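You operate a simulated robot arm through the tools that you are given. There is no shell and no other tool. Be economical: measure what you need, move in short steps, check, and stop when the job is done.

Carry out the task below with a simulated two-armed robot. There is one attempt and no reset: what you move stays moved.

JOB
Take the tea towel from the chair end of the table and hang it over the handle of the top drawer.

Only the result counts: the job must be done as asked and must still hold three seconds after the hand-in. Knocking over, shifting, dropping, spilling or breaking anything else fails it. Flat cloth is picked up by pressing the open fingertips on it (5 to 10 N) and closing them slowly along it; thin cloth reads only 2 to 8 mm in the jaws.

ROBOT AND FRAMES
Two 7-joint arms with two-finger parallel grippers on one trunk, on a base that drives. Base frame: it is fixed to the floor where the robot stands at the start and does not move with it; the origin is under the middle of the robot, x ahead of it, y to its left, z up; the surface under the hand at the start is at about z = 0.75. Units: m, rad, N and s.
The left shoulder is at the start at [0.07, 0.177, 1.02], the right one opposite. With the tool pointing down near the work surface each hand reaches from about 0.3 to 0.74 m from the robot's upright axis, wherever it stands, measured 20 degrees to its own side. Payload 3.43 kg a hand.
The TCP of each hand is the grasp point between the finger pads, 0.03 m short of the fingertips. In the tool frame z runs along the fingers and y along their closing line. Largest opening 0.094 m; finger width 0.028, thickness 0.01; the body of the gripper, 0.05 by 0.096 m, starts 0.055 m behind the TCP.
Orientation is told as [roll, pitch, yaw] about the base's x, y, z axes, in that order, counted from this pose: with the fingers straight down and closing along the base's y, the tool's x points along the base's -x, its y along +y and its z along -z.

CONTROLS
- The arms move only by the tool jog_arm. It takes "left_deltas", "right_deltas" or both (then of equal length, played together; a hand with none holds still); each is a list of rows, each a list of 7 numbers: the turn, a rotation vector about the tool's x, y, z in rad, then the shift along the tool's x, y, z in m, then the closure in counts, from 0 (fully open) to 255 (shut). In form: [[wx, wy, wz, x, y, z, hand], ...]. A call has 1 to 10 rows; each row shifts and turns the commanded pose from where the row before left it, along the tool's axes as they then stand. A row lasts 0.2 s, in which the tool goes at most 0.05 m and 0.15 rad; a call with a longer step from one row to the next is refused whole, and so is a gripper value outside its range. A pose out of reach is approached as far as the arm can. The call stops where the force on the tool passes 40 N (or 10 N more than at its start, if that is more) or the arm is blocked; 0.2 s more then pass. The fingers move at their own pace (about 0.153 m/s each) and stop on an object; they squeeze with about 24 N. The grip force told is the motor's: it shows also when the fingers shut on nothing. Time passes only in rows, and 0.2 s behind the last, so rows that do not move let the fingers close. The reply holds the time, the measured pose of the TCP, the force on the tool along the base axes, the opening and the grip force, in the units named above and with some noise, with the torque about the TCP (base axes, N m) and any sound that the robot's microphone picked up, and new pictures: "show" is both (left out), scene, wrist or none (wrist: the cameras of the hands that moved).
- Cameras (640 x 400 px; columns grow to the right, rows downward): "scene" is now at [0.1324, -0.0005, 1.3314]; the picture's right is [0.15, -0.99, 0.00], its down [-0.64, -0.10, -0.76] and it looks along [0.76, 0.12, -0.64] (base axes); focal length 262 px, centre (320, 200). "left" rides on the left gripper at [0.076, -0.014, -0.102] in its tool frame; the picture's right is [0.18, 0.98, 0.00], its down [-0.75, 0.14, -0.64] and it looks along [-0.63, 0.12, 0.77] (tool axes); focal length 243 px, centre (320, 200). "right" rides on the right gripper at [0.076, 0.014, -0.102] in its tool frame; the picture's right is [-0.18, 0.98, 0.00], its down [-0.75, -0.14, -0.64] and it looks along [-0.63, -0.12, 0.77] (tool axes); focal length 243 px, centre (320, 200). There is no depth. A picture from a camera that has moved, and an enlarged one, comes with that camera's place and axes in the base frame and with its lens. The place of the scene camera against the robot may be out by one fixed shift of up to 0.018 m in any direction.
- lift_body(by): slides the trunk up (or, below 0, down) by that many m; the arms and the scene camera ride with it, the base frame stays. It gives what a move gives, with no picture.
- drive_base(legs): drives the robot by 1 to 6 legs, each [ahead, turn to the left] in m and rad, along the robot's own axes; the way and the turn of a leg run together, so that a leg with both is an arc; at most 1.5 m and 3.142 rad a leg. The arms and the cameras ride along, it lands a little off, and it stops where it bumps. It gives what a move gives, and a new picture of the scene camera.
- head_to(pan, tilt): turns the head with the scene camera to pan (to the left, within 1.501 rad either way) and tilt (down, from -0.506 to 1.204), counted from straight ahead of the robot. It gives what a move gives, and a new picture of the scene camera.
- close_up(camera, box): a new picture of the part [left, top, right, bottom] of that camera's present view, enlarged. It takes no simulated time.
- sign_off(): hands the job in; it is judged then, once.

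Work in short steps. Places have to be worked out from the pictures, the camera data and where the tool is seen: move nearer, look again, correct. Check each grasp and each placing, and mend what went wrong. You have 120 turns and 260 pictures in all, those below and enlarged ones among them. Open the grippers and draw the arms clear of the work before you hand the job in, unless the task says otherwise; then end with one line.

The tools are called after "Emit:" by a JSON object that holds its "fn" and its "kwargs". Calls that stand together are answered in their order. jog_arm: Moves the arms, as the interface text tells. Its arguments: {"type":"object","properties":{"left_deltas":{"type":"array","items":{"type":"array","items":{"type":"number"}}},"right_deltas":{"type":"array","items":{"type":"array","items":{"type":"number"}}},"show":{"type":"string","enum":["both","scene","wrist","none"]}},"required":[]} The other tools are called the same way: lift_body (by) slides the trunk up or down; drive_base (legs) drives the base; head_to (pan, tilt) turns the head that bears the scene camera; close_up (camera, box) takes an enlarged picture of a part of a camera's view; sign_off () hands the job in.

At the start:

```text
time: 0.0
left_position: [0.5513, 0.2006, 0.9621]
left_tool_rot: [-0.001, 0.0, 0.001]
left_contact_force: [-0.3, 0.1, -0.7]
left_torque: [0.0, -0.01, 0.0]
left_gripper_width: 0.094
left_grasp_force: 0.0
right_position: [0.3374, -0.1207, 0.9736]
right_tool_rot: [0.001, -0.002, 0.003]
right_contact_force: [-0.4, 0.4, 0.0]
right_torque: [0.02, 0.03, 0.0]
right_gripper_width: 0.0939
right_grasp_force: 0.0
trunk travel left (down, up): [-0.6, 0.24]
robot x, y, heading: [-0.0024, 0.0006, 0.002]
head pan, tilt: [0.152, 0.7]
```

scene: 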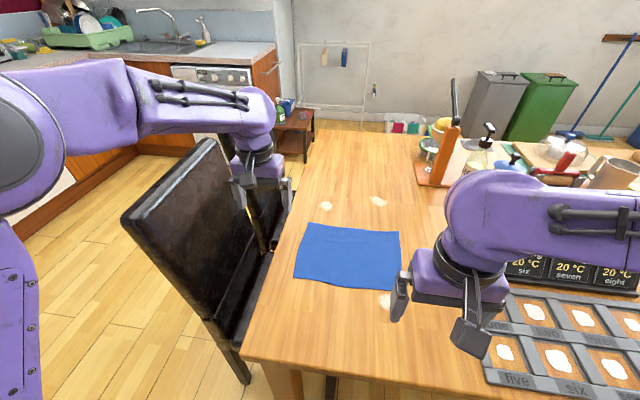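
right: 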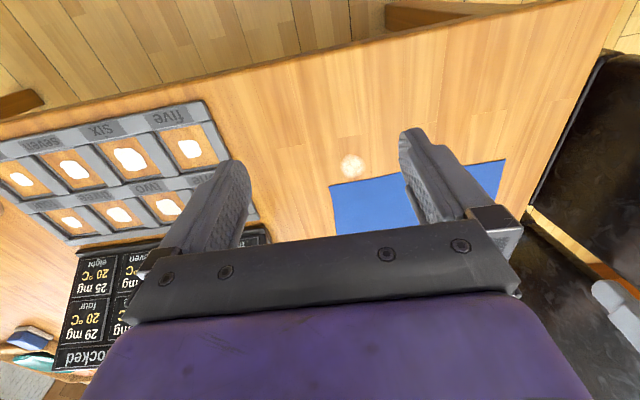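
left: 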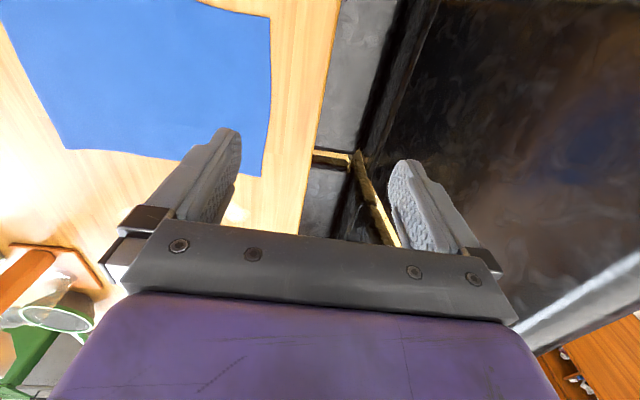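

The blue towel lies flat on the table near the chair. I look left first to find the drawers.

Emit:
{"fn": "head_to", "kwargs": {"pan": 0.9, "tilt": 0.5}}

Emit:
{"fn": "head_to", "kwargs": {"pan": -0.7, "tilt": 0.6}}

```text
time: 1.1
left_position: [0.5513, 0.202, 0.9607]
left_tool_rot: [0.0, -0.001, 0.001]
left_contact_force: [-0.6, 1.0, -0.8]
left_torque: [0.01, 0.01, -0.01]
left_gripper_width: 0.0938
left_grasp_force: 0.0
right_position: [0.3382, -0.1203, 0.9724]
right_tool_rot: [0.002, 0.0, 0.0]
right_contact_force: [-0.6, -0.4, 0.0]
right_torque: [0.02, -0.02, -0.03]
right_gripper_width: 0.0938
right_grasp_force: 0.1
trunk travel left (down, up): [-0.6, 0.24]
robot x, y, heading: [0.001, 0.0004, 0.002]
head pan, tilt: [0.901, 0.499]
camera scene: at [0.1051, 0.0578, 1.3491], right [0.78, -0.62, 0.0], down [-0.3, -0.38, -0.88], along [0.55, 0.69, -0.48], focal length 262 px, centre (320, 200)
```

scene: 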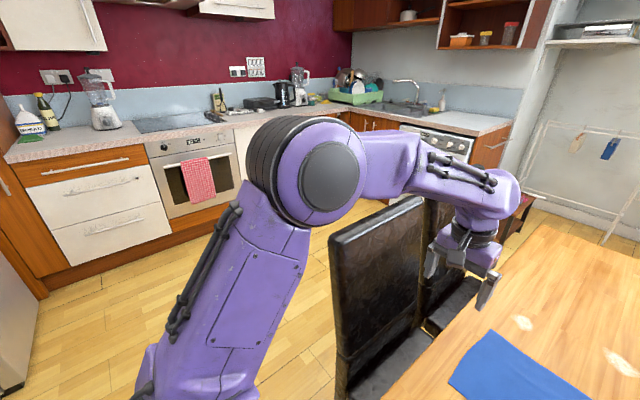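

```text
time: 2.8
left_position: [0.5505, 0.2023, 0.9608]
left_tool_rot: [-0.001, 0.0, -0.001]
left_contact_force: [0.0, -1.3, -0.9]
left_torque: [0.0, 0.0, -0.03]
left_gripper_width: 0.0941
left_grasp_force: 0.1
right_position: [0.3379, -0.1204, 0.9738]
right_tool_rot: [0.001, 0.0, 0.002]
right_contact_force: [0.0, -0.2, 0.1]
right_torque: [0.03, 0.04, 0.02]
right_gripper_width: 0.094
right_grasp_force: 0.1
trunk travel left (down, up): [-0.6, 0.24]
robot x, y, heading: [0.0012, -0.0002, -0.001]
head pan, tilt: [-0.7, 0.6]
camera scene: at [0.1161, -0.0703, 1.34], right [-0.64, -0.77, 0.0], down [-0.43, 0.36, -0.83], along [0.63, -0.53, -0.56], focal length 262 px, centre (320, 200)
```

scene: 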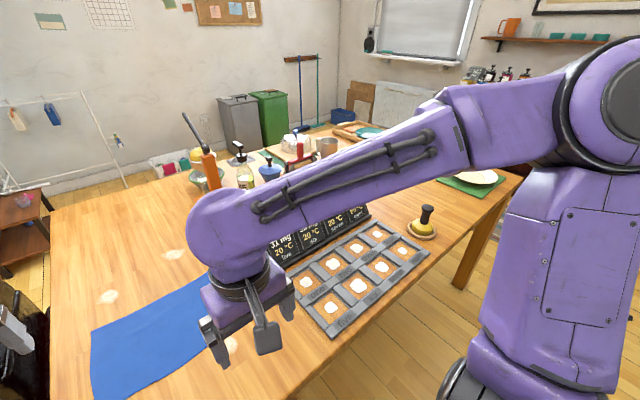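

The drawer unit is in the kitchen row to the left. I look at it more squarely.

Emit:
{"fn": "head_to", "kwargs": {"pan": 1.5, "tilt": 0.45}}

Emit:
{"fn": "head_to", "kwargs": {"pan": 0.35, "tilt": 0.95}}

```text
time: 4.8
left_position: [0.5527, 0.2022, 0.9612]
left_tool_rot: [0.0, 0.0, 0.001]
left_contact_force: [0.8, 0.2, -0.3]
left_torque: [0.04, 0.0, 0.01]
left_gripper_width: 0.094
left_grasp_force: 0.0
right_position: [0.3382, -0.1201, 0.9717]
right_tool_rot: [-0.001, -0.002, 0.003]
right_contact_force: [-0.3, -0.6, 0.1]
right_torque: [0.0, 0.01, -0.04]
right_gripper_width: 0.0941
right_grasp_force: 0.0
trunk travel left (down, up): [-0.6, 0.24]
robot x, y, heading: [-0.0021, 0.0019, -0.001]
head pan, tilt: [1.499, 0.45]
camera scene: at [0.0551, 0.0783, 1.3536], right [1.0, -0.07, 0.0], down [-0.03, -0.43, -0.9], along [0.06, 0.9, -0.44], focal length 262 px, centre (320, 200)
```

scene: 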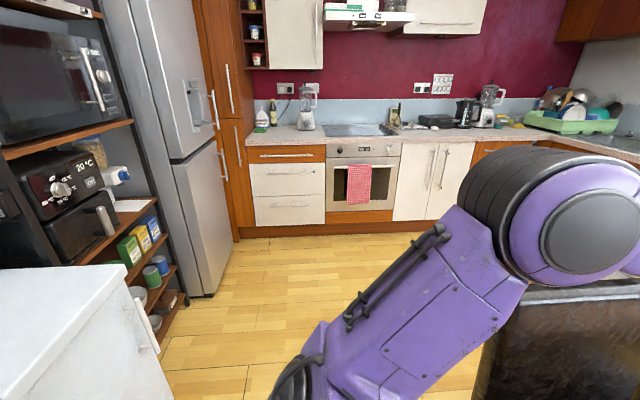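

```text
time: 6.2
left_position: [0.5504, 0.2014, 0.9611]
left_tool_rot: [0.001, -0.001, 0.0]
left_contact_force: [-0.3, -0.1, -0.5]
left_torque: [-0.01, 0.0, 0.0]
left_gripper_width: 0.0937
left_grasp_force: 0.0
right_position: [0.3375, -0.1195, 0.9731]
right_tool_rot: [-0.001, 0.0, 0.002]
right_contact_force: [0.5, -0.2, 0.2]
right_torque: [0.03, 0.03, 0.0]
right_gripper_width: 0.0942
right_grasp_force: 0.1
trunk travel left (down, up): [-0.6, 0.24]
robot x, y, heading: [0.0011, 0.0016, -0.002]
head pan, tilt: [0.351, 0.949]
camera scene: at [0.1168, 0.0117, 1.3116], right [0.34, -0.94, 0.0], down [-0.76, -0.28, -0.58], along [0.55, 0.2, -0.81], focal length 262 px, centre (320, 200)
```

scene: 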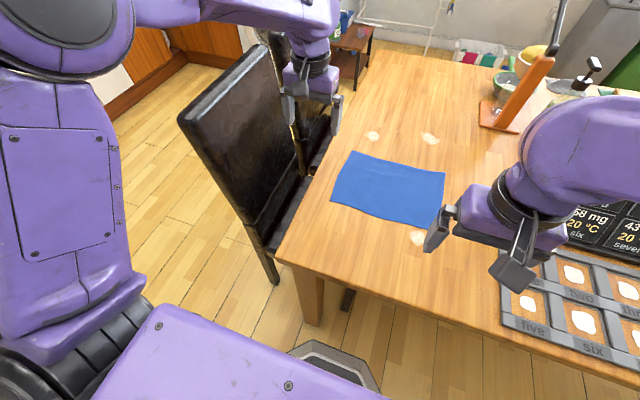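

The towel spans about x 0.50–0.70, y −0.15–0.12. The plan is to pinch its two near corners with both hands, closing along x, and feed it behind the handle bar as a flat sheet. I rotate both hands 90° (cameras outward) up here first.

Emit:
{"fn": "jog_arm", "kwargs": {"left_deltas": [[0, 0, 0.15, 0, 0, 0, 0], [0, 0, 0.15, 0, 0, 0, 0], [0, 0, 0.15, 0, 0, 0, 0], [0, 0, 0.15, 0, 0, 0, 0], [0, 0, 0.15, 0, 0, 0, 0], [0, 0, 0.15, 0, 0, 0, 0], [0, 0, 0.15, 0, 0, 0, 0], [0, 0, 0.15, 0, 0, 0, 0], [0, 0, 0.15, 0, 0, 0, 0], [0, 0, 0.15, 0, 0, 0, 0]], "right_deltas": [[0, 0, -0.15, 0, 0, 0, 0], [0, 0, -0.15, 0, 0, 0, 0], [0, 0, -0.15, 0, 0, 0, 0], [0, 0, -0.15, 0, 0, 0, 0], [0, 0, -0.15, 0, 0, 0, 0], [0, 0, -0.15, 0, 0, 0, 0], [0, 0, -0.15, 0, 0, 0, 0], [0, 0, -0.15, 0, 0, 0, 0], [0, 0, -0.15, 0, 0, 0, 0], [0, 0, -0.15, 0, 0, 0, 0]]}}

```text
time: 8.4
left_position: [0.5514, 0.2, 0.962]
left_tool_rot: [0.0, 0.001, -1.5]
left_contact_force: [0.8, -0.7, 0.6]
left_torque: [-0.01, 0.02, 0.04]
left_gripper_width: 0.094
left_grasp_force: 0.1
right_position: [0.3375, -0.1199, 0.9729]
right_tool_rot: [0.0, -0.001, 1.502]
right_contact_force: [0.6, 0.2, 0.2]
right_torque: [-0.03, -0.01, 0.01]
right_gripper_width: 0.0941
right_grasp_force: 0.0
trunk travel left (down, up): [-0.6, 0.24]
robot x, y, heading: [-0.0008, -0.0013, -0.002]
head pan, tilt: [0.351, 0.949]
camera scene: at [0.1168, 0.0117, 1.3116], right [0.34, -0.94, 0.0], down [-0.76, -0.28, -0.58], along [0.55, 0.2, -0.81], focal length 262 px, centre (320, 200)
camera right: at [0.3175, -0.1949, 1.0761], right [-0.97, 0.25, 0.0], down [0.19, 0.74, 0.64], along [0.16, 0.62, -0.77], focal length 243 px, centre (320, 200)
camera left: at [0.5329, 0.276, 1.0634], right [0.97, 0.25, 0.0], down [0.19, -0.74, 0.64], along [0.16, -0.62, -0.77], focal length 243 px, centre (320, 200)
```

scene: 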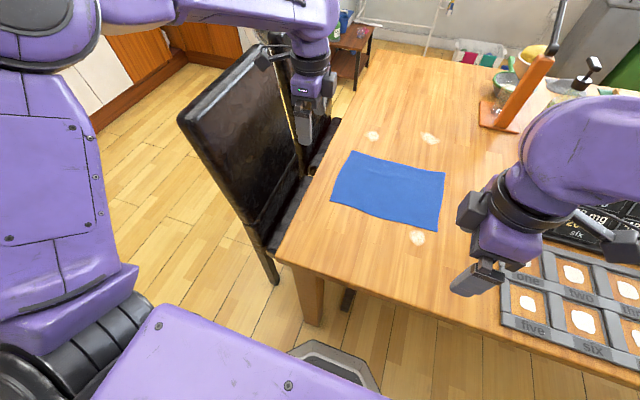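
right: 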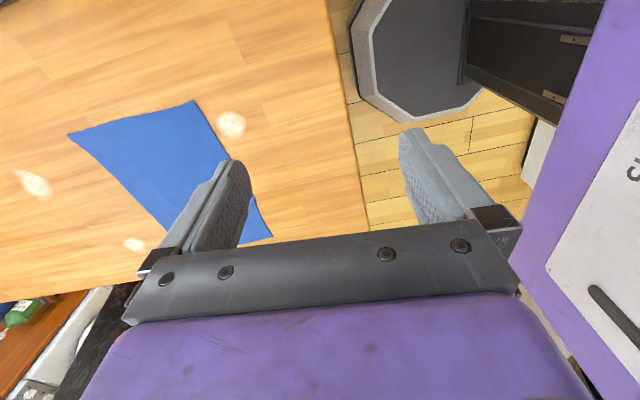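
left: 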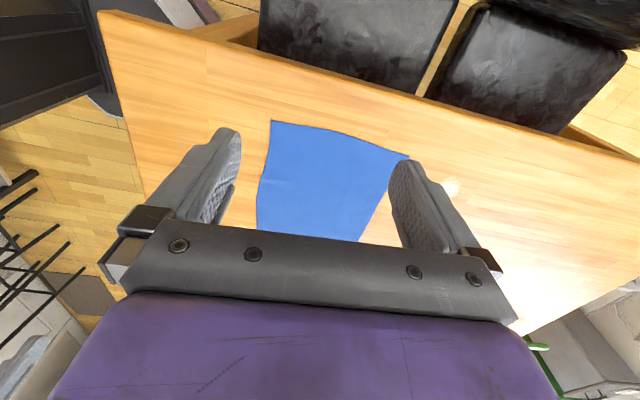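

Corners from both wrist views agree: towel x 0.50–0.705, y ±0.137. I move both hands to above the near corners (x 0.527, y ±0.115), fingers part-closed to about 35 mm.

Emit:
{"fn": "jog_arm", "kwargs": {"left_deltas": [[0, 0, 0.0708, 0, 0, 0, 160], [0, 0, 0, -0.01417, -0.004, 0.022, 160], [0, 0, 0, -0.01417, -0.004, 0.022, 160], [0, 0, 0, -0.01417, -0.004, 0.022, 160], [0, 0, 0, -0.01417, -0.004, 0.022, 160], [0, 0, 0, -0.01417, -0.004, 0.022, 160], [0, 0, 0, -0.01417, -0.004, 0.022, 160]], "right_deltas": [[0, 0, -0.0708, 0, 0, 0, 160], [0, 0, 0, -0.0008, -0.0317, 0.0238, 160], [0, 0, 0, -0.0008, -0.0317, 0.0238, 160], [0, 0, 0, -0.0008, -0.0317, 0.0238, 160], [0, 0, 0, -0.0008, -0.0317, 0.0238, 160], [0, 0, 0, -0.0008, -0.0317, 0.0238, 160], [0, 0, 0, -0.0008, -0.0317, 0.0238, 160]]}}

```text
time: 10.0
left_position: [0.5268, 0.1162, 0.8286]
left_tool_rot: [-0.002, 0.001, -1.568]
left_contact_force: [0.5, -0.9, 0.8]
left_torque: [0.0, 0.01, 0.01]
left_gripper_width: 0.0352
left_grasp_force: 0.1
right_position: [0.5287, -0.1156, 0.8299]
right_tool_rot: [0.002, 0.001, 1.572]
right_contact_force: [0.4, 0.5, 0.0]
right_torque: [-0.03, -0.02, 0.0]
right_gripper_width: 0.0351
right_grasp_force: 0.1
trunk travel left (down, up): [-0.6, 0.24]
robot x, y, heading: [0.0016, -0.0004, 0.002]
head pan, tilt: [0.351, 0.949]
camera scene: at [0.1191, 0.0112, 1.3114], right [0.34, -0.94, 0.0], down [-0.76, -0.28, -0.58], along [0.55, 0.2, -0.81], focal length 262 px, centre (320, 200)
camera right: at [0.5148, -0.1925, 0.9326], right [-0.98, 0.18, 0.0], down [0.14, 0.75, 0.64], along [0.12, 0.63, -0.77], focal length 243 px, centre (320, 200)
camera left: at [0.5147, 0.1921, 0.9309], right [0.98, 0.19, 0.0], down [0.14, -0.75, 0.64], along [0.12, -0.63, -0.77], focal length 243 px, centre (320, 200)
```

scene: 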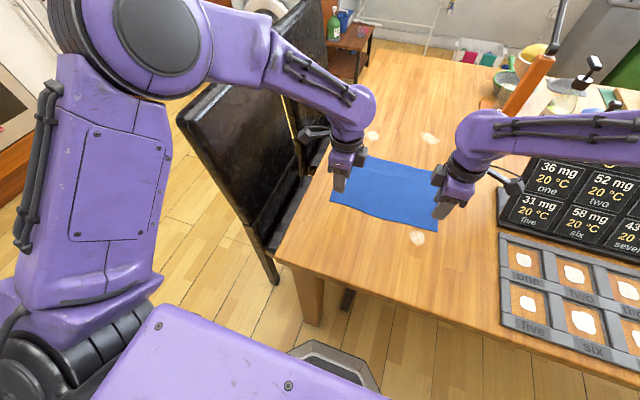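
right: 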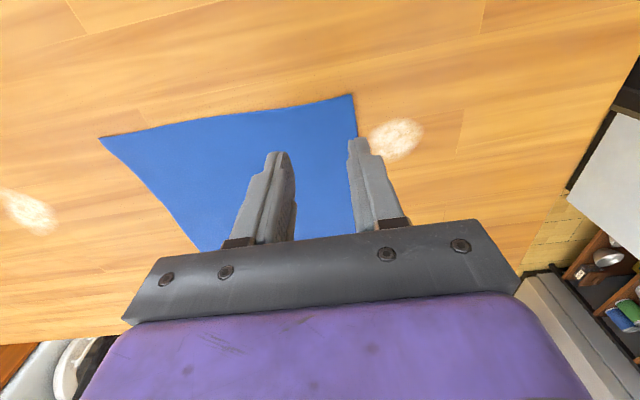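
left: 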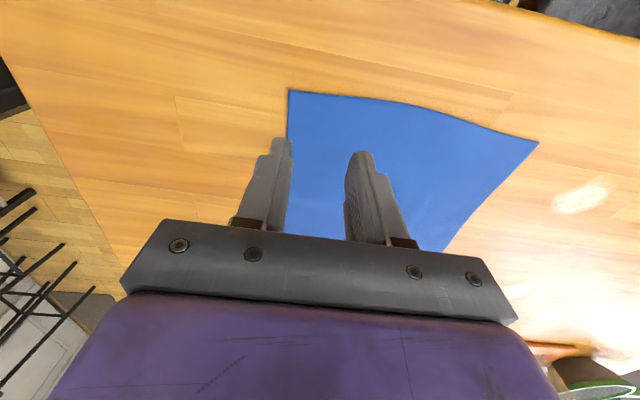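

Near corners sit at (0.503, ±0.137). I shift 8 mm farther onto the cloth and descend to just above it.

Emit:
{"fn": "jog_arm", "kwargs": {"left_deltas": [[0, 0, 0, 0, 0.008, 0.02, 160], [0, 0, 0, 0, 0, 0.02, 160]], "right_deltas": [[0, 0, 0, 0, -0.007, 0.02, 160], [0, 0, 0, 0, 0, 0.02, 160]], "show": "wrist"}}

```text
time: 10.6
left_position: [0.5361, 0.1167, 0.7895]
left_tool_rot: [0.0, 0.0, -1.568]
left_contact_force: [0.0, 0.2, 0.0]
left_torque: [0.03, -0.01, 0.01]
left_gripper_width: 0.0348
left_grasp_force: 0.1
right_position: [0.5337, -0.1161, 0.7921]
right_tool_rot: [-0.001, -0.001, 1.571]
right_contact_force: [0.4, 0.3, -0.3]
right_torque: [-0.01, 0.02, 0.01]
right_gripper_width: 0.0351
right_grasp_force: 0.0
trunk travel left (down, up): [-0.6, 0.24]
robot x, y, heading: [-0.0003, 0.0037, -0.001]
head pan, tilt: [0.351, 0.949]
camera right: at [0.5196, -0.1918, 0.8944], right [-0.98, 0.18, 0.0], down [0.14, 0.75, 0.64], along [0.12, 0.63, -0.77], focal length 243 px, centre (320, 200)
camera left: at [0.5227, 0.1919, 0.8919], right [0.98, 0.19, 0.0], down [0.14, -0.75, 0.64], along [0.12, -0.63, -0.77], focal length 243 px, centre (320, 200)
```

right: 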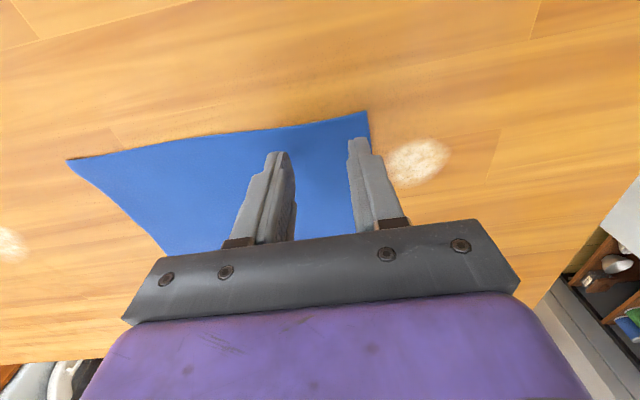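
left: 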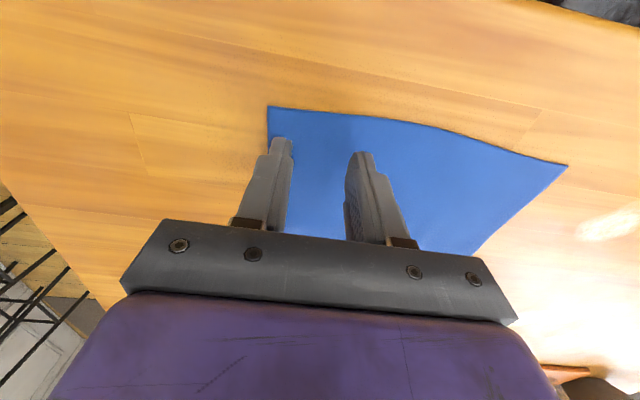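

Both fingers are over cloth. I lower slowly to contact.

Emit:
{"fn": "jog_arm", "kwargs": {"left_deltas": [[0, 0, 0, 0, 0, 0.005, 160], [0, 0, 0, 0, 0, 0.003, 160]], "right_deltas": [[0, 0, 0, 0, 0, 0.006, 160], [0, 0, 0, 0, 0, 0.004, 160]], "show": "none"}}

```text
time: 11.2
left_position: [0.5348, 0.116, 0.7816]
left_tool_rot: [0.002, 0.001, -1.568]
left_contact_force: [0.6, 0.6, -0.7]
left_torque: [0.03, 0.01, -0.01]
left_gripper_width: 0.0348
left_grasp_force: 0.1
right_position: [0.5345, -0.1149, 0.7821]
right_tool_rot: [-0.001, -0.002, 1.573]
right_contact_force: [0.3, -0.2, 2.4]
right_torque: [-0.02, 0.04, 0.04]
right_gripper_width: 0.0348
right_grasp_force: 0.1
trunk travel left (down, up): [-0.6, 0.24]
robot x, y, heading: [0.0018, 0.0019, 0.0]
head pan, tilt: [0.351, 0.949]
```

The right hand is beginning to touch (2.4 N); I press a bit more.

Emit:
{"fn": "jog_arm", "kwargs": {"left_deltas": [[0, 0, 0, 0, 0, 0.002, 160], [0, 0, 0, 0, 0, 0.001, 160]], "right_deltas": [[0, 0, 0, 0, 0, 0.001, 160], [0, 0, 0, 0, 0, 0.0005, 160]], "show": "none"}}

```text
time: 11.8
left_position: [0.5331, 0.1163, 0.7805]
left_tool_rot: [0.007, 0.0, -1.568]
left_contact_force: [3.0, 1.5, 18.5]
left_torque: [0.07, 0.43, -0.03]
left_gripper_width: 0.0334
left_grasp_force: 0.0
right_position: [0.5326, -0.1147, 0.7823]
right_tool_rot: [-0.004, -0.003, 1.569]
right_contact_force: [2.2, 0.0, 8.6]
right_torque: [-0.02, 0.09, -0.01]
right_gripper_width: 0.0342
right_grasp_force: 0.1
trunk travel left (down, up): [-0.6, 0.24]
robot x, y, heading: [0.0, -0.0015, 0.002]
head pan, tilt: [0.351, 0.949]
```

Left presses 18.5 N, too hard; I ease it 1.2 mm and then check.

Emit:
{"fn": "jog_arm", "kwargs": {"left_deltas": [[0, 0, 0, 0, 0, -0.0012, 160]], "right_deltas": [[0, 0, 0, 0, 0, 0, 160]], "show": "none"}}

```text
time: 12.2
left_position: [0.5337, 0.1159, 0.7805]
left_tool_rot: [0.004, 0.0, -1.569]
left_contact_force: [4.1, 0.3, 16.7]
left_torque: [0.0, 0.21, 0.01]
left_gripper_width: 0.0331
left_grasp_force: 0.0
right_position: [0.5326, -0.114, 0.782]
right_tool_rot: [-0.005, 0.001, 1.571]
right_contact_force: [2.4, 0.3, 14.9]
right_torque: [-0.02, 0.23, 0.0]
right_gripper_width: 0.0339
right_grasp_force: 0.1
trunk travel left (down, up): [-0.6, 0.24]
robot x, y, heading: [-0.0007, 0.002, -0.003]
head pan, tilt: [0.351, 0.949]
```

Emit:
{"fn": "jog_arm", "kwargs": {"left_deltas": [[0, 0, 0, 0, 0, -0.0008, 160], [0, 0, 0, 0, 0, 0, 160]], "right_deltas": [[0, 0, 0, 0, 0, -0.0006, 160], [0, 0, 0, 0, 0, 0, 160]], "show": "none"}}

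```text
time: 12.8
left_position: [0.5339, 0.1146, 0.7818]
left_tool_rot: [0.003, -0.001, -1.57]
left_contact_force: [2.6, -1.2, 14.0]
left_torque: [-0.05, 0.22, 0.02]
left_gripper_width: 0.0332
left_grasp_force: 0.1
right_position: [0.5336, -0.1144, 0.7816]
right_tool_rot: [-0.004, 0.0, 1.57]
right_contact_force: [3.4, 0.8, 17.2]
right_torque: [-0.01, 0.18, 0.03]
right_gripper_width: 0.0339
right_grasp_force: 0.0
trunk travel left (down, up): [-0.6, 0.24]
robot x, y, heading: [-0.0003, 0.0018, 0.0]
head pan, tilt: [0.351, 0.949]
```

Forces are still about 14–17 N; I ease both further.

Emit:
{"fn": "jog_arm", "kwargs": {"left_deltas": [[0, 0, 0, 0, 0, -0.0012, 160], [0, 0, 0, 0, 0, 0, 160]], "right_deltas": [[0, 0, 0, 0, 0, -0.0015, 160], [0, 0, 0, 0, 0, 0, 160]], "show": "none"}}

```text
time: 13.4
left_position: [0.5353, 0.1169, 0.7817]
left_tool_rot: [0.0, -0.001, -1.569]
left_contact_force: [1.4, -2.1, 6.8]
left_torque: [-0.04, 0.12, 0.01]
left_gripper_width: 0.0345
left_grasp_force: 0.2
right_position: [0.5333, -0.114, 0.7818]
right_tool_rot: [0.0, 0.0, 1.571]
right_contact_force: [-0.6, 2.6, 5.0]
right_torque: [0.02, 0.02, 0.0]
right_gripper_width: 0.0345
right_grasp_force: 0.1
trunk travel left (down, up): [-0.6, 0.24]
robot x, y, heading: [0.0034, 0.0007, 0.003]
head pan, tilt: [0.351, 0.949]
```

Pressing at 5–7 N now, which is in the band. I close slowly, with a slight extra push to hold pressure.

Emit:
{"fn": "jog_arm", "kwargs": {"left_deltas": [[0, 0, 0, 0, 0, 0.0001, 172], [0, 0, 0, 0, 0, 0.0001, 184], [0, 0, 0, 0, 0, 0.0001, 196], [0, 0, 0, 0, 0, 0, 208], [0, 0, 0, 0, 0, 0, 220], [0, 0, 0, 0, 0, 0, 232], [0, 0, 0, 0, 0, 0, 244], [0, 0, 0, 0, 0, 0, 255], [0, 0, 0, 0, 0, 0, 255]], "right_deltas": [[0, 0, 0, 0, 0, 0.0002, 172], [0, 0, 0, 0, 0, 0.0002, 184], [0, 0, 0, 0, 0, 0.0001, 196], [0, 0, 0, 0, 0, 0, 208], [0, 0, 0, 0, 0, 0, 220], [0, 0, 0, 0, 0, 0, 232], [0, 0, 0, 0, 0, 0, 244], [0, 0, 0, 0, 0, 0, 255], [0, 0, 0, 0, 0, 0, 255]]}}

```text
time: 15.4
left_position: [0.5358, 0.1152, 0.7815]
left_tool_rot: [0.002, -0.001, -1.57]
left_contact_force: [-0.3, -1.0, 2.5]
left_torque: [-0.06, 0.03, 0.0]
left_gripper_width: 0.0028
left_grasp_force: 24.0
right_position: [0.5336, -0.1153, 0.7821]
right_tool_rot: [-0.003, -0.001, 1.57]
right_contact_force: [-1.0, 0.8, 6.4]
right_torque: [-0.02, 0.01, 0.01]
right_gripper_width: 0.0024
right_grasp_force: 24.0
trunk travel left (down, up): [-0.6, 0.24]
robot x, y, heading: [0.0017, -0.0028, -0.001]
head pan, tilt: [0.351, 0.949]
camera scene: at [0.1154, 0.0117, 1.3117], right [0.34, -0.94, 0.0], down [-0.76, -0.28, -0.58], along [0.55, 0.2, -0.81], focal length 262 px, centre (320, 200)
camera right: at [0.5189, -0.1915, 0.8841], right [-0.98, 0.18, 0.0], down [0.14, 0.75, 0.64], along [0.12, 0.63, -0.77], focal length 243 px, centre (320, 200)
camera left: at [0.5218, 0.192, 0.8836], right [0.98, 0.19, 0.0], down [0.14, -0.75, 0.64], along [0.12, -0.63, -0.77], focal length 243 px, centre (320, 200)
```

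scene: 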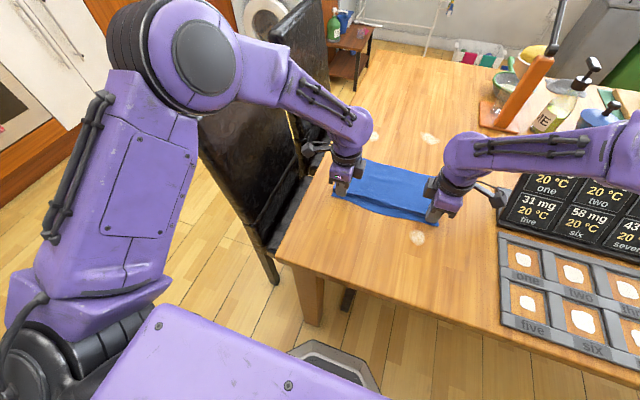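
right: 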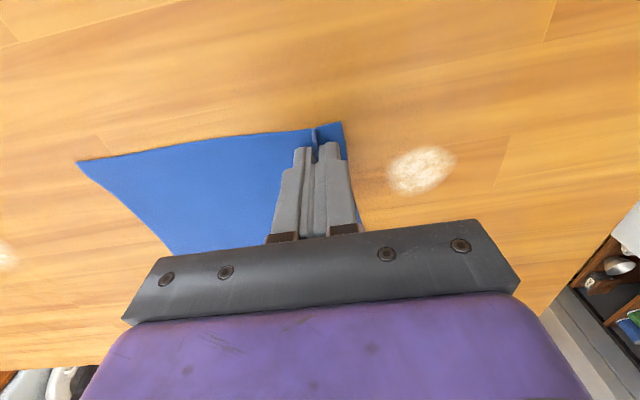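
left: 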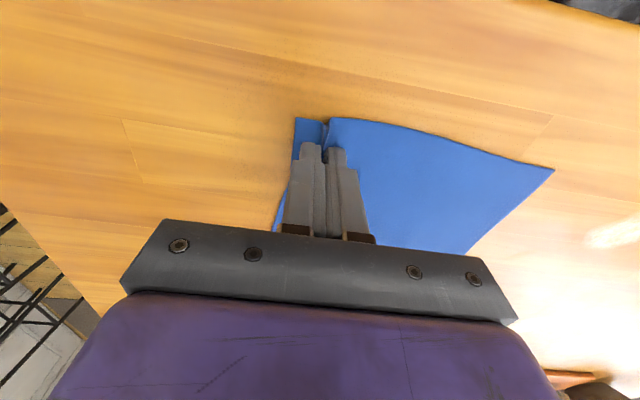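

Both pinches hold a ridge of cloth (2–3 mm). I lift both hands together.

Emit:
{"fn": "jog_arm", "kwargs": {"left_deltas": [[0, 0, 0, 0, 0, -0.02, 255], [0, 0, 0, 0, 0, -0.03, 255], [0, 0, 0, 0, 0, -0.03, 255], [0, 0, 0, 0, 0, -0.03, 255], [0, 0, 0, 0, 0, -0.03, 255], [0, 0, 0, 0, 0, -0.03, 255], [0, 0, 0, 0, 0, -0.03, 255], [0, 0, 0, 0, 0, -0.03, 255]], "right_deltas": [[0, 0, 0, 0, 0, -0.02, 255], [0, 0, 0, 0, 0, -0.03, 255], [0, 0, 0, 0, 0, -0.03, 255], [0, 0, 0, 0, 0, -0.03, 255], [0, 0, 0, 0, 0, -0.03, 255], [0, 0, 0, 0, 0, -0.03, 255], [0, 0, 0, 0, 0, -0.03, 255], [0, 0, 0, 0, 0, -0.03, 255]]}}

Emit:
{"fn": "head_to", "kwargs": {"pan": -1.5, "tilt": 0.6}}

```text
time: 17.2
left_position: [0.5353, 0.1177, 1.0123]
left_tool_rot: [-0.002, 0.002, -1.569]
left_contact_force: [0.5, -0.3, 1.5]
left_torque: [0.01, 0.0, 0.0]
left_gripper_width: 0.0027
left_grasp_force: 24.2
right_position: [0.5341, -0.1139, 1.0119]
right_tool_rot: [0.0, 0.001, 1.571]
right_contact_force: [-0.5, -0.3, 0.7]
right_torque: [0.03, -0.01, 0.03]
right_gripper_width: 0.0025
right_grasp_force: 24.1
trunk travel left (down, up): [-0.6, 0.24]
robot x, y, heading: [-0.0009, -0.0007, 0.002]
head pan, tilt: [0.351, 0.949]
camera scene: at [0.1155, 0.0116, 1.3117], right [0.34, -0.94, 0.0], down [-0.76, -0.28, -0.58], along [0.55, 0.2, -0.81], focal length 262 px, centre (320, 200)
camera right: at [0.5194, -0.1898, 1.1143], right [-0.98, 0.18, 0.0], down [0.14, 0.75, 0.64], along [0.12, 0.63, -0.77], focal length 243 px, centre (320, 200)
camera left: at [0.5221, 0.194, 1.1155], right [0.98, 0.19, 0.0], down [0.14, -0.75, 0.64], along [0.12, -0.63, -0.77], focal length 243 px, centre (320, 200)
```

scene: 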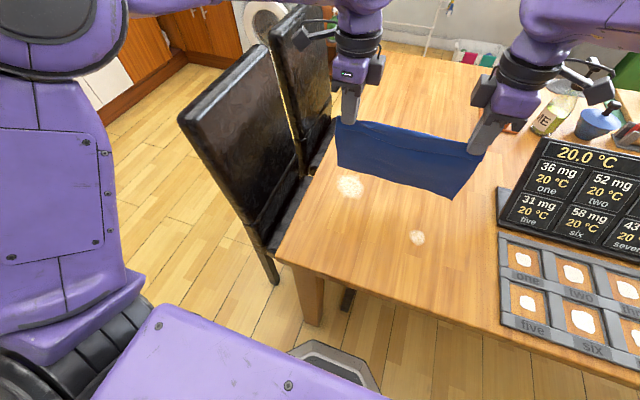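
right: 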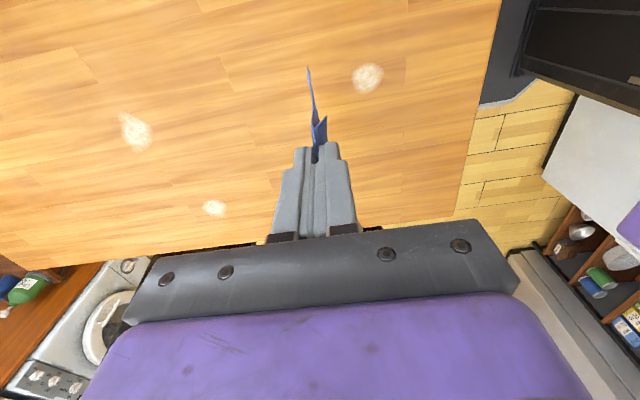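
left: 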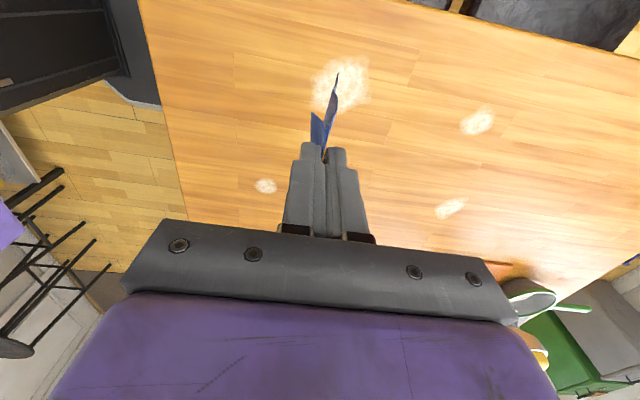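

```text
time: 19.0
left_position: [0.5368, 0.1179, 1.0125]
left_tool_rot: [0.0, -0.001, -1.568]
left_contact_force: [0.1, 0.4, 0.8]
left_torque: [-0.03, 0.01, -0.01]
left_gripper_width: 0.003
left_grasp_force: 23.6
right_position: [0.5358, -0.1131, 1.0106]
right_tool_rot: [-0.001, 0.0, 1.571]
right_contact_force: [-0.1, -0.2, 0.0]
right_torque: [0.02, -0.02, 0.02]
right_gripper_width: 0.0025
right_grasp_force: 23.8
trunk travel left (down, up): [-0.6, 0.24]
robot x, y, heading: [0.0034, -0.0002, 0.004]
head pan, tilt: [-1.499, 0.6]
camera scene: at [0.0549, -0.1016, 1.34], right [-1.0, -0.07, 0.0], down [-0.04, 0.56, -0.82], along [0.06, -0.82, -0.57], focal length 262 px, centre (320, 200)
```

scene: 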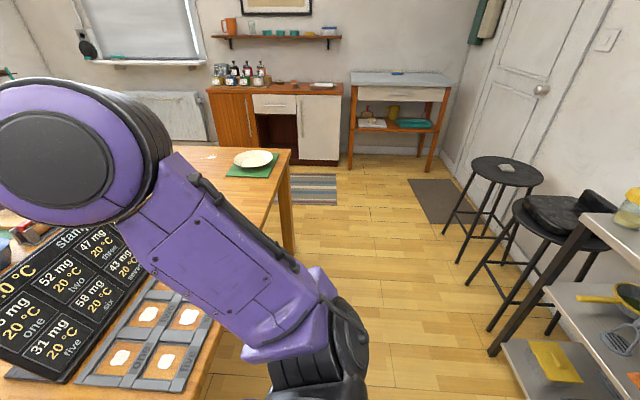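

The towel hangs as a flat sheet. The right side holds other furniture, but the drawer stack is to the left. I raise the trunk and draw both hands in so the turn clears the chair.

Emit:
{"fn": "lift_body", "kwargs": {"by": 0.22}}

Emit:
{"fn": "jog_arm", "kwargs": {"left_deltas": [[0, 0, 0, 0, -0.025, 0, 255], [0, 0, 0, 0, -0.025, 0, 255], [0, 0, 0, 0, -0.025, 0, 255], [0, 0, 0, 0, -0.025, 0, 255]], "right_deltas": [[0, 0, 0, 0, 0.025, 0, 255], [0, 0, 0, 0, 0.025, 0, 255], [0, 0, 0, 0, 0.025, 0, 255], [0, 0, 0, 0, 0.025, 0, 255]], "show": "none"}}

Emit:
{"fn": "head_to", "kwargs": {"pan": 0.5, "tilt": 0.8}}

```text
time: 21.4
left_position: [0.5357, 0.1177, 1.233]
left_tool_rot: [0.0, 0.001, -1.571]
left_contact_force: [-0.2, -0.6, 0.0]
left_torque: [-0.03, 0.03, -0.01]
left_gripper_width: 0.0027
left_grasp_force: 24.0
right_position: [0.5351, -0.1152, 1.2309]
right_tool_rot: [0.001, 0.0, 1.573]
right_contact_force: [-0.2, -0.3, -0.8]
right_torque: [0.01, -0.01, 0.02]
right_gripper_width: 0.0022
right_grasp_force: 24.0
trunk travel left (down, up): [-0.82, 0.02]
robot x, y, heading: [0.0002, 0.0012, 0.005]
head pan, tilt: [-1.499, 0.6]
```

```text
time: 22.4
left_position: [0.4333, 0.1177, 1.2354]
left_tool_rot: [0.003, 0.001, -1.572]
left_contact_force: [-0.5, -1.6, -0.7]
left_torque: [-0.03, -0.02, -0.02]
left_gripper_width: 0.0027
left_grasp_force: 23.9
right_position: [0.4319, -0.115, 1.2328]
right_tool_rot: [-0.002, 0.0, 1.571]
right_contact_force: [-0.6, 1.2, 1.6]
right_torque: [0.01, -0.03, 0.01]
right_gripper_width: 0.0024
right_grasp_force: 24.2
trunk travel left (down, up): [-0.82, 0.02]
robot x, y, heading: [0.002, -0.0003, 0.002]
head pan, tilt: [-1.499, 0.6]
```

```text
time: 24.3
left_position: [0.4366, 0.119, 1.2326]
left_tool_rot: [0.001, -0.001, -1.57]
left_contact_force: [0.3, -0.5, 0.3]
left_torque: [-0.08, 0.02, -0.02]
left_gripper_width: 0.0028
left_grasp_force: 24.3
right_position: [0.435, -0.116, 1.2322]
right_tool_rot: [0.0, 0.0, 1.57]
right_contact_force: [0.4, 1.3, 0.3]
right_torque: [0.08, -0.04, 0.04]
right_gripper_width: 0.0027
right_grasp_force: 24.2
trunk travel left (down, up): [-0.82, 0.02]
robot x, y, heading: [-0.0015, -0.0022, 0.003]
head pan, tilt: [0.499, 0.799]
camera scene: at [0.1193, 0.0251, 1.5431], right [0.48, -0.88, 0.0], down [-0.63, -0.34, -0.7], along [0.61, 0.33, -0.72], focal length 262 px, centre (320, 200)
```

scene: 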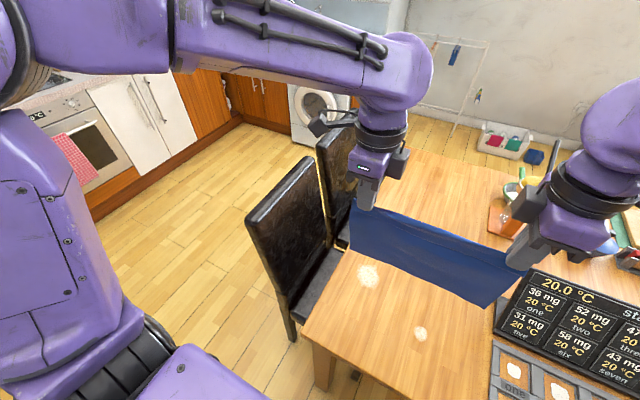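

Chair top is near z 1.0, with its near corner at (0.42, 0.41); the towel passes clear of it. I turn left in place.

Emit:
{"fn": "drive_base", "kwargs": {"legs": [[0, 0.8], [0, 0.77]]}}

Emit:
{"fn": "head_to", "kwargs": {"pan": 0.2, "tilt": 0.5}}

```text
time: 28.8
left_position: [-0.1103, 0.4374, 1.2338]
left_tool_rot: [0.0, 0.0, -0.017]
left_contact_force: [1.0, -0.3, -0.7]
left_torque: [0.03, -0.02, -0.03]
left_gripper_width: 0.0027
left_grasp_force: 24.3
right_position: [0.1234, 0.434, 1.23]
right_tool_rot: [0.001, 0.0, 3.123]
right_contact_force: [-0.6, 0.6, 0.2]
right_torque: [0.0, 0.02, 0.0]
right_gripper_width: 0.0024
right_grasp_force: 23.9
trunk travel left (down, up): [-0.82, 0.02]
robot x, y, heading: [-0.0049, 0.0004, 1.555]
head pan, tilt: [0.499, 0.799]
camera scene: at [-0.0376, 0.1084, 1.5431], right [0.89, 0.46, 0.0], down [0.33, -0.64, -0.7], along [-0.32, 0.62, -0.72], focal length 262 px, centre (320, 200)
```

scene: 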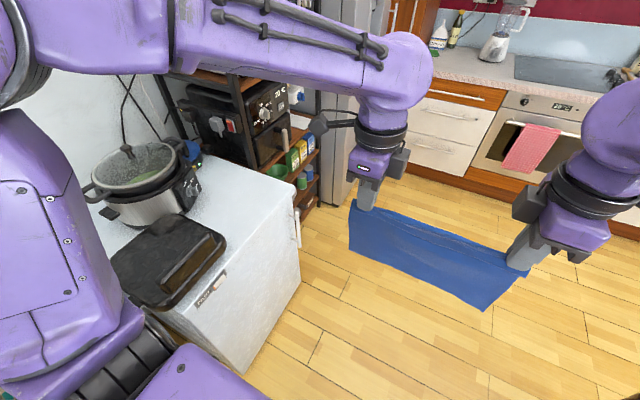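

```text
time: 29.6
left_position: [-0.1108, 0.438, 1.233]
left_tool_rot: [0.0, -0.001, -0.016]
left_contact_force: [0.8, 0.5, -0.5]
left_torque: [-0.02, -0.04, -0.01]
left_gripper_width: 0.0027
left_grasp_force: 23.9
right_position: [0.1229, 0.4329, 1.2308]
right_tool_rot: [0.002, 0.0, 3.124]
right_contact_force: [-2.0, -0.2, -0.1]
right_torque: [0.0, 0.05, -0.03]
right_gripper_width: 0.0024
right_grasp_force: 23.5
trunk travel left (down, up): [-0.82, 0.02]
robot x, y, heading: [0.0051, 0.0014, 1.554]
head pan, tilt: [0.201, 0.499]
camera scene: at [-0.0177, 0.1262, 1.569], right [0.98, 0.18, 0.0], down [0.09, -0.47, -0.88], along [-0.16, 0.86, -0.48], focal length 262 px, centre (320, 200)
```

scene: 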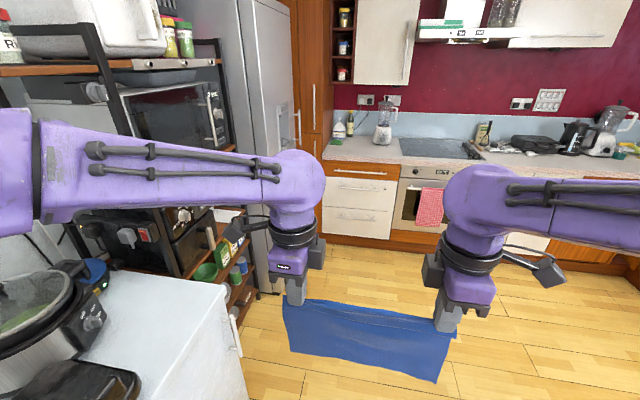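

Triangulated from two views, the handle centre is about (−0.05, 1.95, 0.81), on the wood top drawer. I drive toward it with a slight shift left and stop well short.

Emit:
{"fn": "drive_base", "kwargs": {"legs": [[0, 0.075], [0.85, 0], [0, -0.058]]}}

Emit:
{"fn": "head_to", "kwargs": {"pan": 0, "tilt": 0.6}}

```text
time: 35.0
left_position: [-0.1698, 1.2824, 1.2319]
left_tool_rot: [0.001, -0.001, 0.004]
left_contact_force: [0.4, 0.0, -0.1]
left_torque: [-0.01, -0.11, -0.03]
left_gripper_width: 0.0028
left_grasp_force: 24.3
right_position: [0.0635, 1.2815, 1.2326]
right_tool_rot: [0.0, 0.002, -3.139]
right_contact_force: [-2.8, -0.1, 0.2]
right_torque: [0.0, 0.0, -0.04]
right_gripper_width: 0.0023
right_grasp_force: 23.7
trunk travel left (down, up): [-0.82, 0.02]
robot x, y, heading: [-0.051, 0.8458, 1.573]
head pan, tilt: [0.201, 0.499]
camera scene: at [-0.0719, 0.9724, 1.5691], right [0.98, 0.2, 0.0], down [0.1, -0.47, -0.88], along [-0.17, 0.86, -0.48], focal length 262 px, centre (320, 200)
```

scene: 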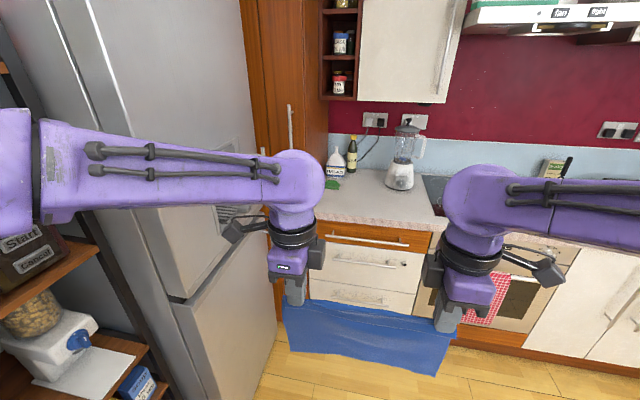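

```text
time: 35.7
left_position: [-0.1673, 1.2824, 1.2339]
left_tool_rot: [0.001, 0.0, 0.0]
left_contact_force: [1.4, -0.2, 0.2]
left_torque: [0.01, -0.02, -0.03]
left_gripper_width: 0.003
left_grasp_force: 23.8
right_position: [0.0661, 1.2818, 1.2309]
right_tool_rot: [-0.001, 0.001, -3.14]
right_contact_force: [-1.5, 0.0, -0.2]
right_torque: [0.01, 0.05, -0.01]
right_gripper_width: 0.0027
right_grasp_force: 24.0
trunk travel left (down, up): [-0.82, 0.02]
robot x, y, heading: [-0.0498, 0.8437, 1.573]
head pan, tilt: [0.0, 0.6]
camera scene: at [-0.0507, 0.9719, 1.5601], right [1.0, 0.0, 0.0], down [0.0, -0.56, -0.83], along [0.0, 0.83, -0.56], focal length 262 px, centre (320, 200)
```

scene: 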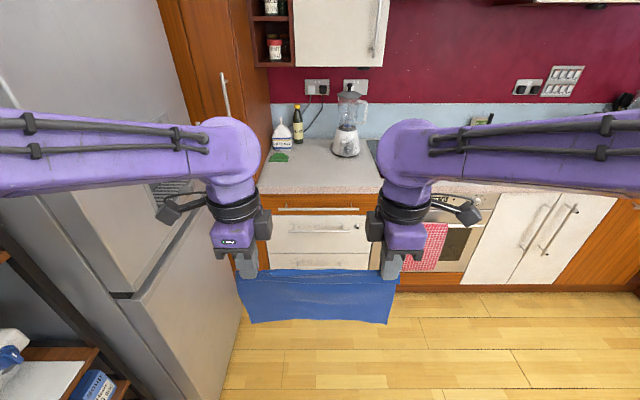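

The towel is centred on the drawer, but the left elbow runs close to the fridge. I check that clearance and zoom in on the handle.

Emit:
{"fn": "close_up", "kwargs": {"camera": "scene", "box": [220, 170, 420, 295]}}

Emit:
{"fn": "head_to", "kwargs": {"pan": 1.1, "tilt": 0.5}}

```text
3.20 times, centred on (320, 232) of scene
camera zoom: at [-0.0507, 0.9719, 1.5601], right [1.0, 0.0, 0.0], down [0.0, -0.56, -0.83], along [0.0, 0.83, -0.56], focal length 839 px, centre (320, 96)
```

zoom: 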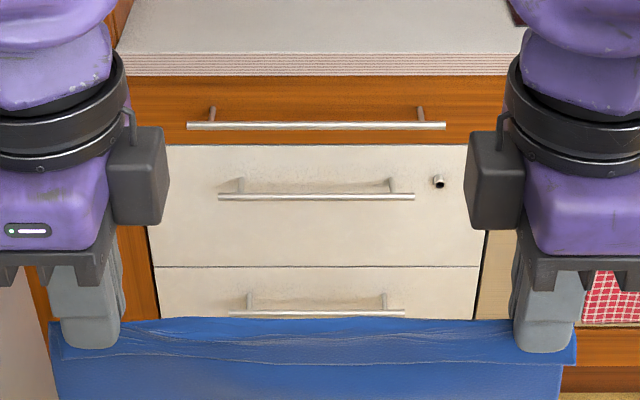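

```text
time: 37.1
left_position: [-0.1674, 1.2834, 1.2324]
left_tool_rot: [0.001, 0.0, 0.0]
left_contact_force: [1.0, 0.1, 0.5]
left_torque: [0.02, -0.03, 0.02]
left_gripper_width: 0.0029
left_grasp_force: 24.3
right_position: [0.0652, 1.2828, 1.2307]
right_tool_rot: [0.0, -0.001, -3.139]
right_contact_force: [-1.5, -1.3, 0.5]
right_torque: [-0.01, 0.05, -0.01]
right_gripper_width: 0.0027
right_grasp_force: 24.0
trunk travel left (down, up): [-0.82, 0.02]
robot x, y, heading: [-0.0482, 0.8489, 1.575]
head pan, tilt: [1.1, 0.499]
camera scene: at [-0.1314, 0.9252, 1.5691], right [0.45, 0.89, 0.0], down [0.43, -0.22, -0.88], along [-0.78, 0.4, -0.48], focal length 262 px, centre (320, 200)
```

scene: 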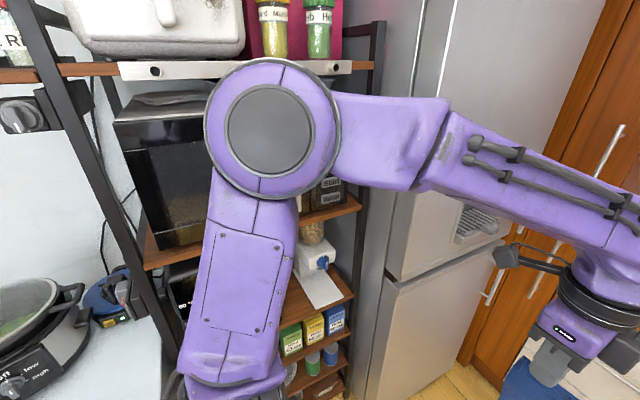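

Fridge clearance is modest (~0.1 m). The bar spans x −0.26 to 0.14, its inner posts at −0.22 and 0.10, with a gap of 3–4 cm. I tilt both hands ~43° so the fingers point forward-down (clearing the worktop) and extend them 0.15 m, which also tucks the elbows.

Emit:
{"fn": "jog_arm", "kwargs": {"left_deltas": [[-0.15, 0, 0, 0, 0, 0, 255], [-0.15, 0, 0, 0, 0, 0, 255], [-0.15, 0, 0, 0, 0, 0, 255], [-0.15, 0, 0, 0, 0, 0, 255], [-0.15, 0, 0, 0, 0, 0, 255], [0, 0, 0, 0, 0.02195, 0.02045, 255], [0, 0, 0, 0, 0.02195, 0.02045, 255], [0, 0, 0, 0, 0.02195, 0.02045, 255], [0, 0, 0, 0, 0.02195, 0.02045, 255], [0, 0, 0, 0, 0.02195, 0.02045, 255]], "right_deltas": [[0.15, 0, 0, 0, 0, 0, 255], [0.15, 0, 0, 0, 0, 0, 255], [0.15, 0, 0, 0, 0, 0, 255], [0.15, 0, 0, 0, 0, 0, 255], [0.15, 0, 0, 0, 0, 0, 255], [0, 0, 0, 0, -0.02195, 0.02045, 255], [0, 0, 0, 0, -0.02195, 0.02045, 255], [0, 0, 0, 0, -0.02195, 0.02045, 255], [0, 0, 0, 0, -0.02195, 0.02045, 255], [0, 0, 0, 0, -0.02195, 0.02045, 255]]}}

```text
time: 39.3
left_position: [-0.1669, 1.4386, 1.2306]
left_tool_rot: [0.749, 0.0, -0.001]
left_contact_force: [2.2, 0.2, -0.6]
left_torque: [-0.08, -0.05, -0.09]
left_gripper_width: 0.0026
left_grasp_force: 24.5
right_position: [0.0665, 1.434, 1.2296]
right_tool_rot: [-0.747, 0.0, -3.14]
right_contact_force: [-2.9, 1.3, -0.1]
right_torque: [-0.04, 0.02, 0.03]
right_gripper_width: 0.0022
right_grasp_force: 24.2
trunk travel left (down, up): [-0.82, 0.02]
robot x, y, heading: [-0.0496, 0.8458, 1.569]
head pan, tilt: [1.1, 0.499]
camera scene: at [-0.1318, 0.929, 1.5688], right [0.45, 0.89, 0.0], down [0.43, -0.22, -0.88], along [-0.78, 0.4, -0.48], focal length 262 px, centre (320, 200)
camera right: at [0.1416, 1.3547, 1.295], right [-0.18, -0.72, -0.67], down [-0.75, -0.33, 0.57], along [-0.63, 0.61, -0.48], focal length 243 px, centre (320, 200)
camera left: at [-0.2424, 1.3588, 1.2952], right [-0.18, 0.72, 0.67], down [0.75, -0.33, 0.57], along [0.63, 0.61, -0.48], focal length 243 px, centre (320, 200)
```

scene: 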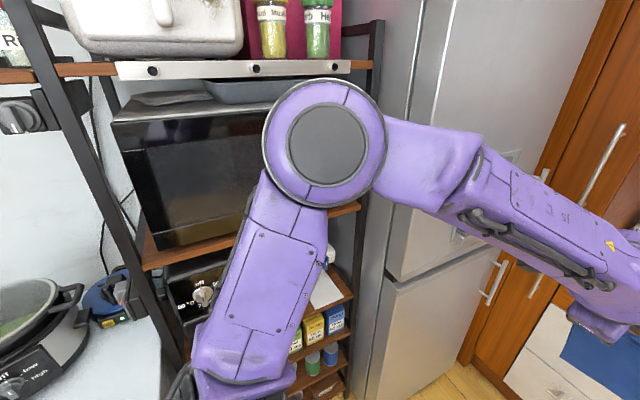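
right: 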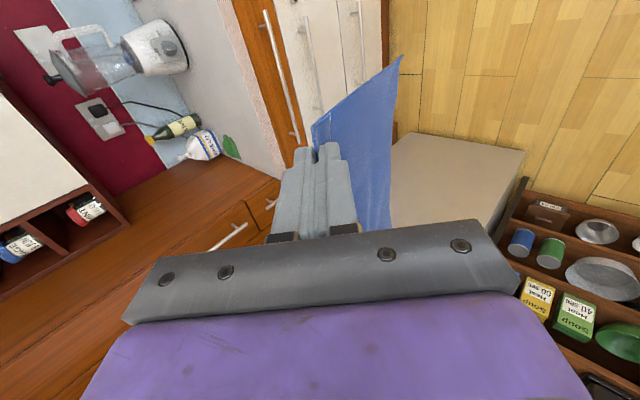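
left: 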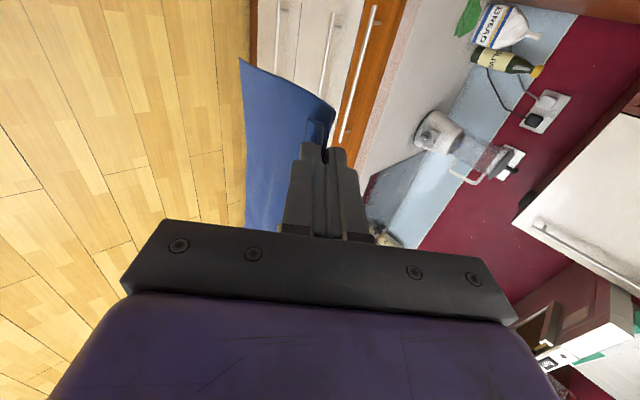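

The wrist cameras put the bar at about y 2.00–2.02, z 0.80. For more elbow room at the fridge I shift both hands 0.10 m left relative to the robot, so that the robot itself can stand 0.10 m farther right.

Emit:
{"fn": "jog_arm", "kwargs": {"left_deltas": [[0, 0, 0, 0.025, 0, 0, 255], [0, 0, 0, 0.025, 0, 0, 255], [0, 0, 0, 0.025, 0, 0, 255], [0, 0, 0, 0.025, 0, 0, 255]], "right_deltas": [[0, 0, 0, -0.025, 0, 0, 255], [0, 0, 0, -0.025, 0, 0, 255], [0, 0, 0, -0.025, 0, 0, 255], [0, 0, 0, -0.025, 0, 0, 255]], "show": "scene"}}

```text
time: 40.3
left_position: [-0.2698, 1.4335, 1.232]
left_tool_rot: [0.749, -0.005, 0.0]
left_contact_force: [-0.8, -0.2, 0.5]
left_torque: [-0.02, -0.01, 0.01]
left_gripper_width: 0.0027
left_grasp_force: 24.3
right_position: [-0.0378, 1.4323, 1.2326]
right_tool_rot: [-0.751, 0.001, -3.142]
right_contact_force: [-1.4, 0.6, 0.3]
right_torque: [-0.04, -0.02, -0.07]
right_gripper_width: 0.0022
right_grasp_force: 24.1
trunk travel left (down, up): [-0.82, 0.02]
robot x, y, heading: [-0.0484, 0.8459, 1.573]
head pan, tilt: [1.1, 0.499]
camera scene: at [-0.1351, 0.9244, 1.5689], right [0.45, 0.89, 0.0], down [0.43, -0.22, -0.88], along [-0.78, 0.4, -0.48], focal length 262 px, centre (320, 200)
```

scene: 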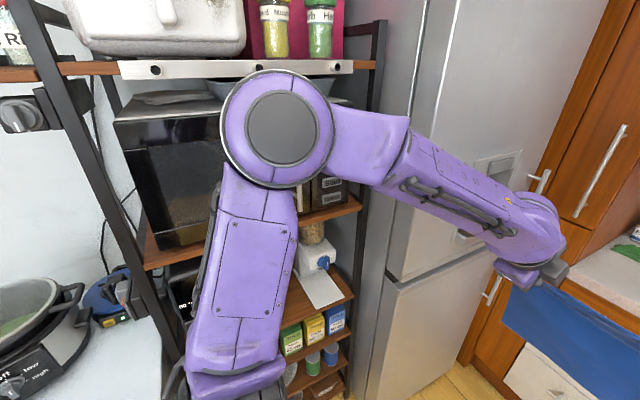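

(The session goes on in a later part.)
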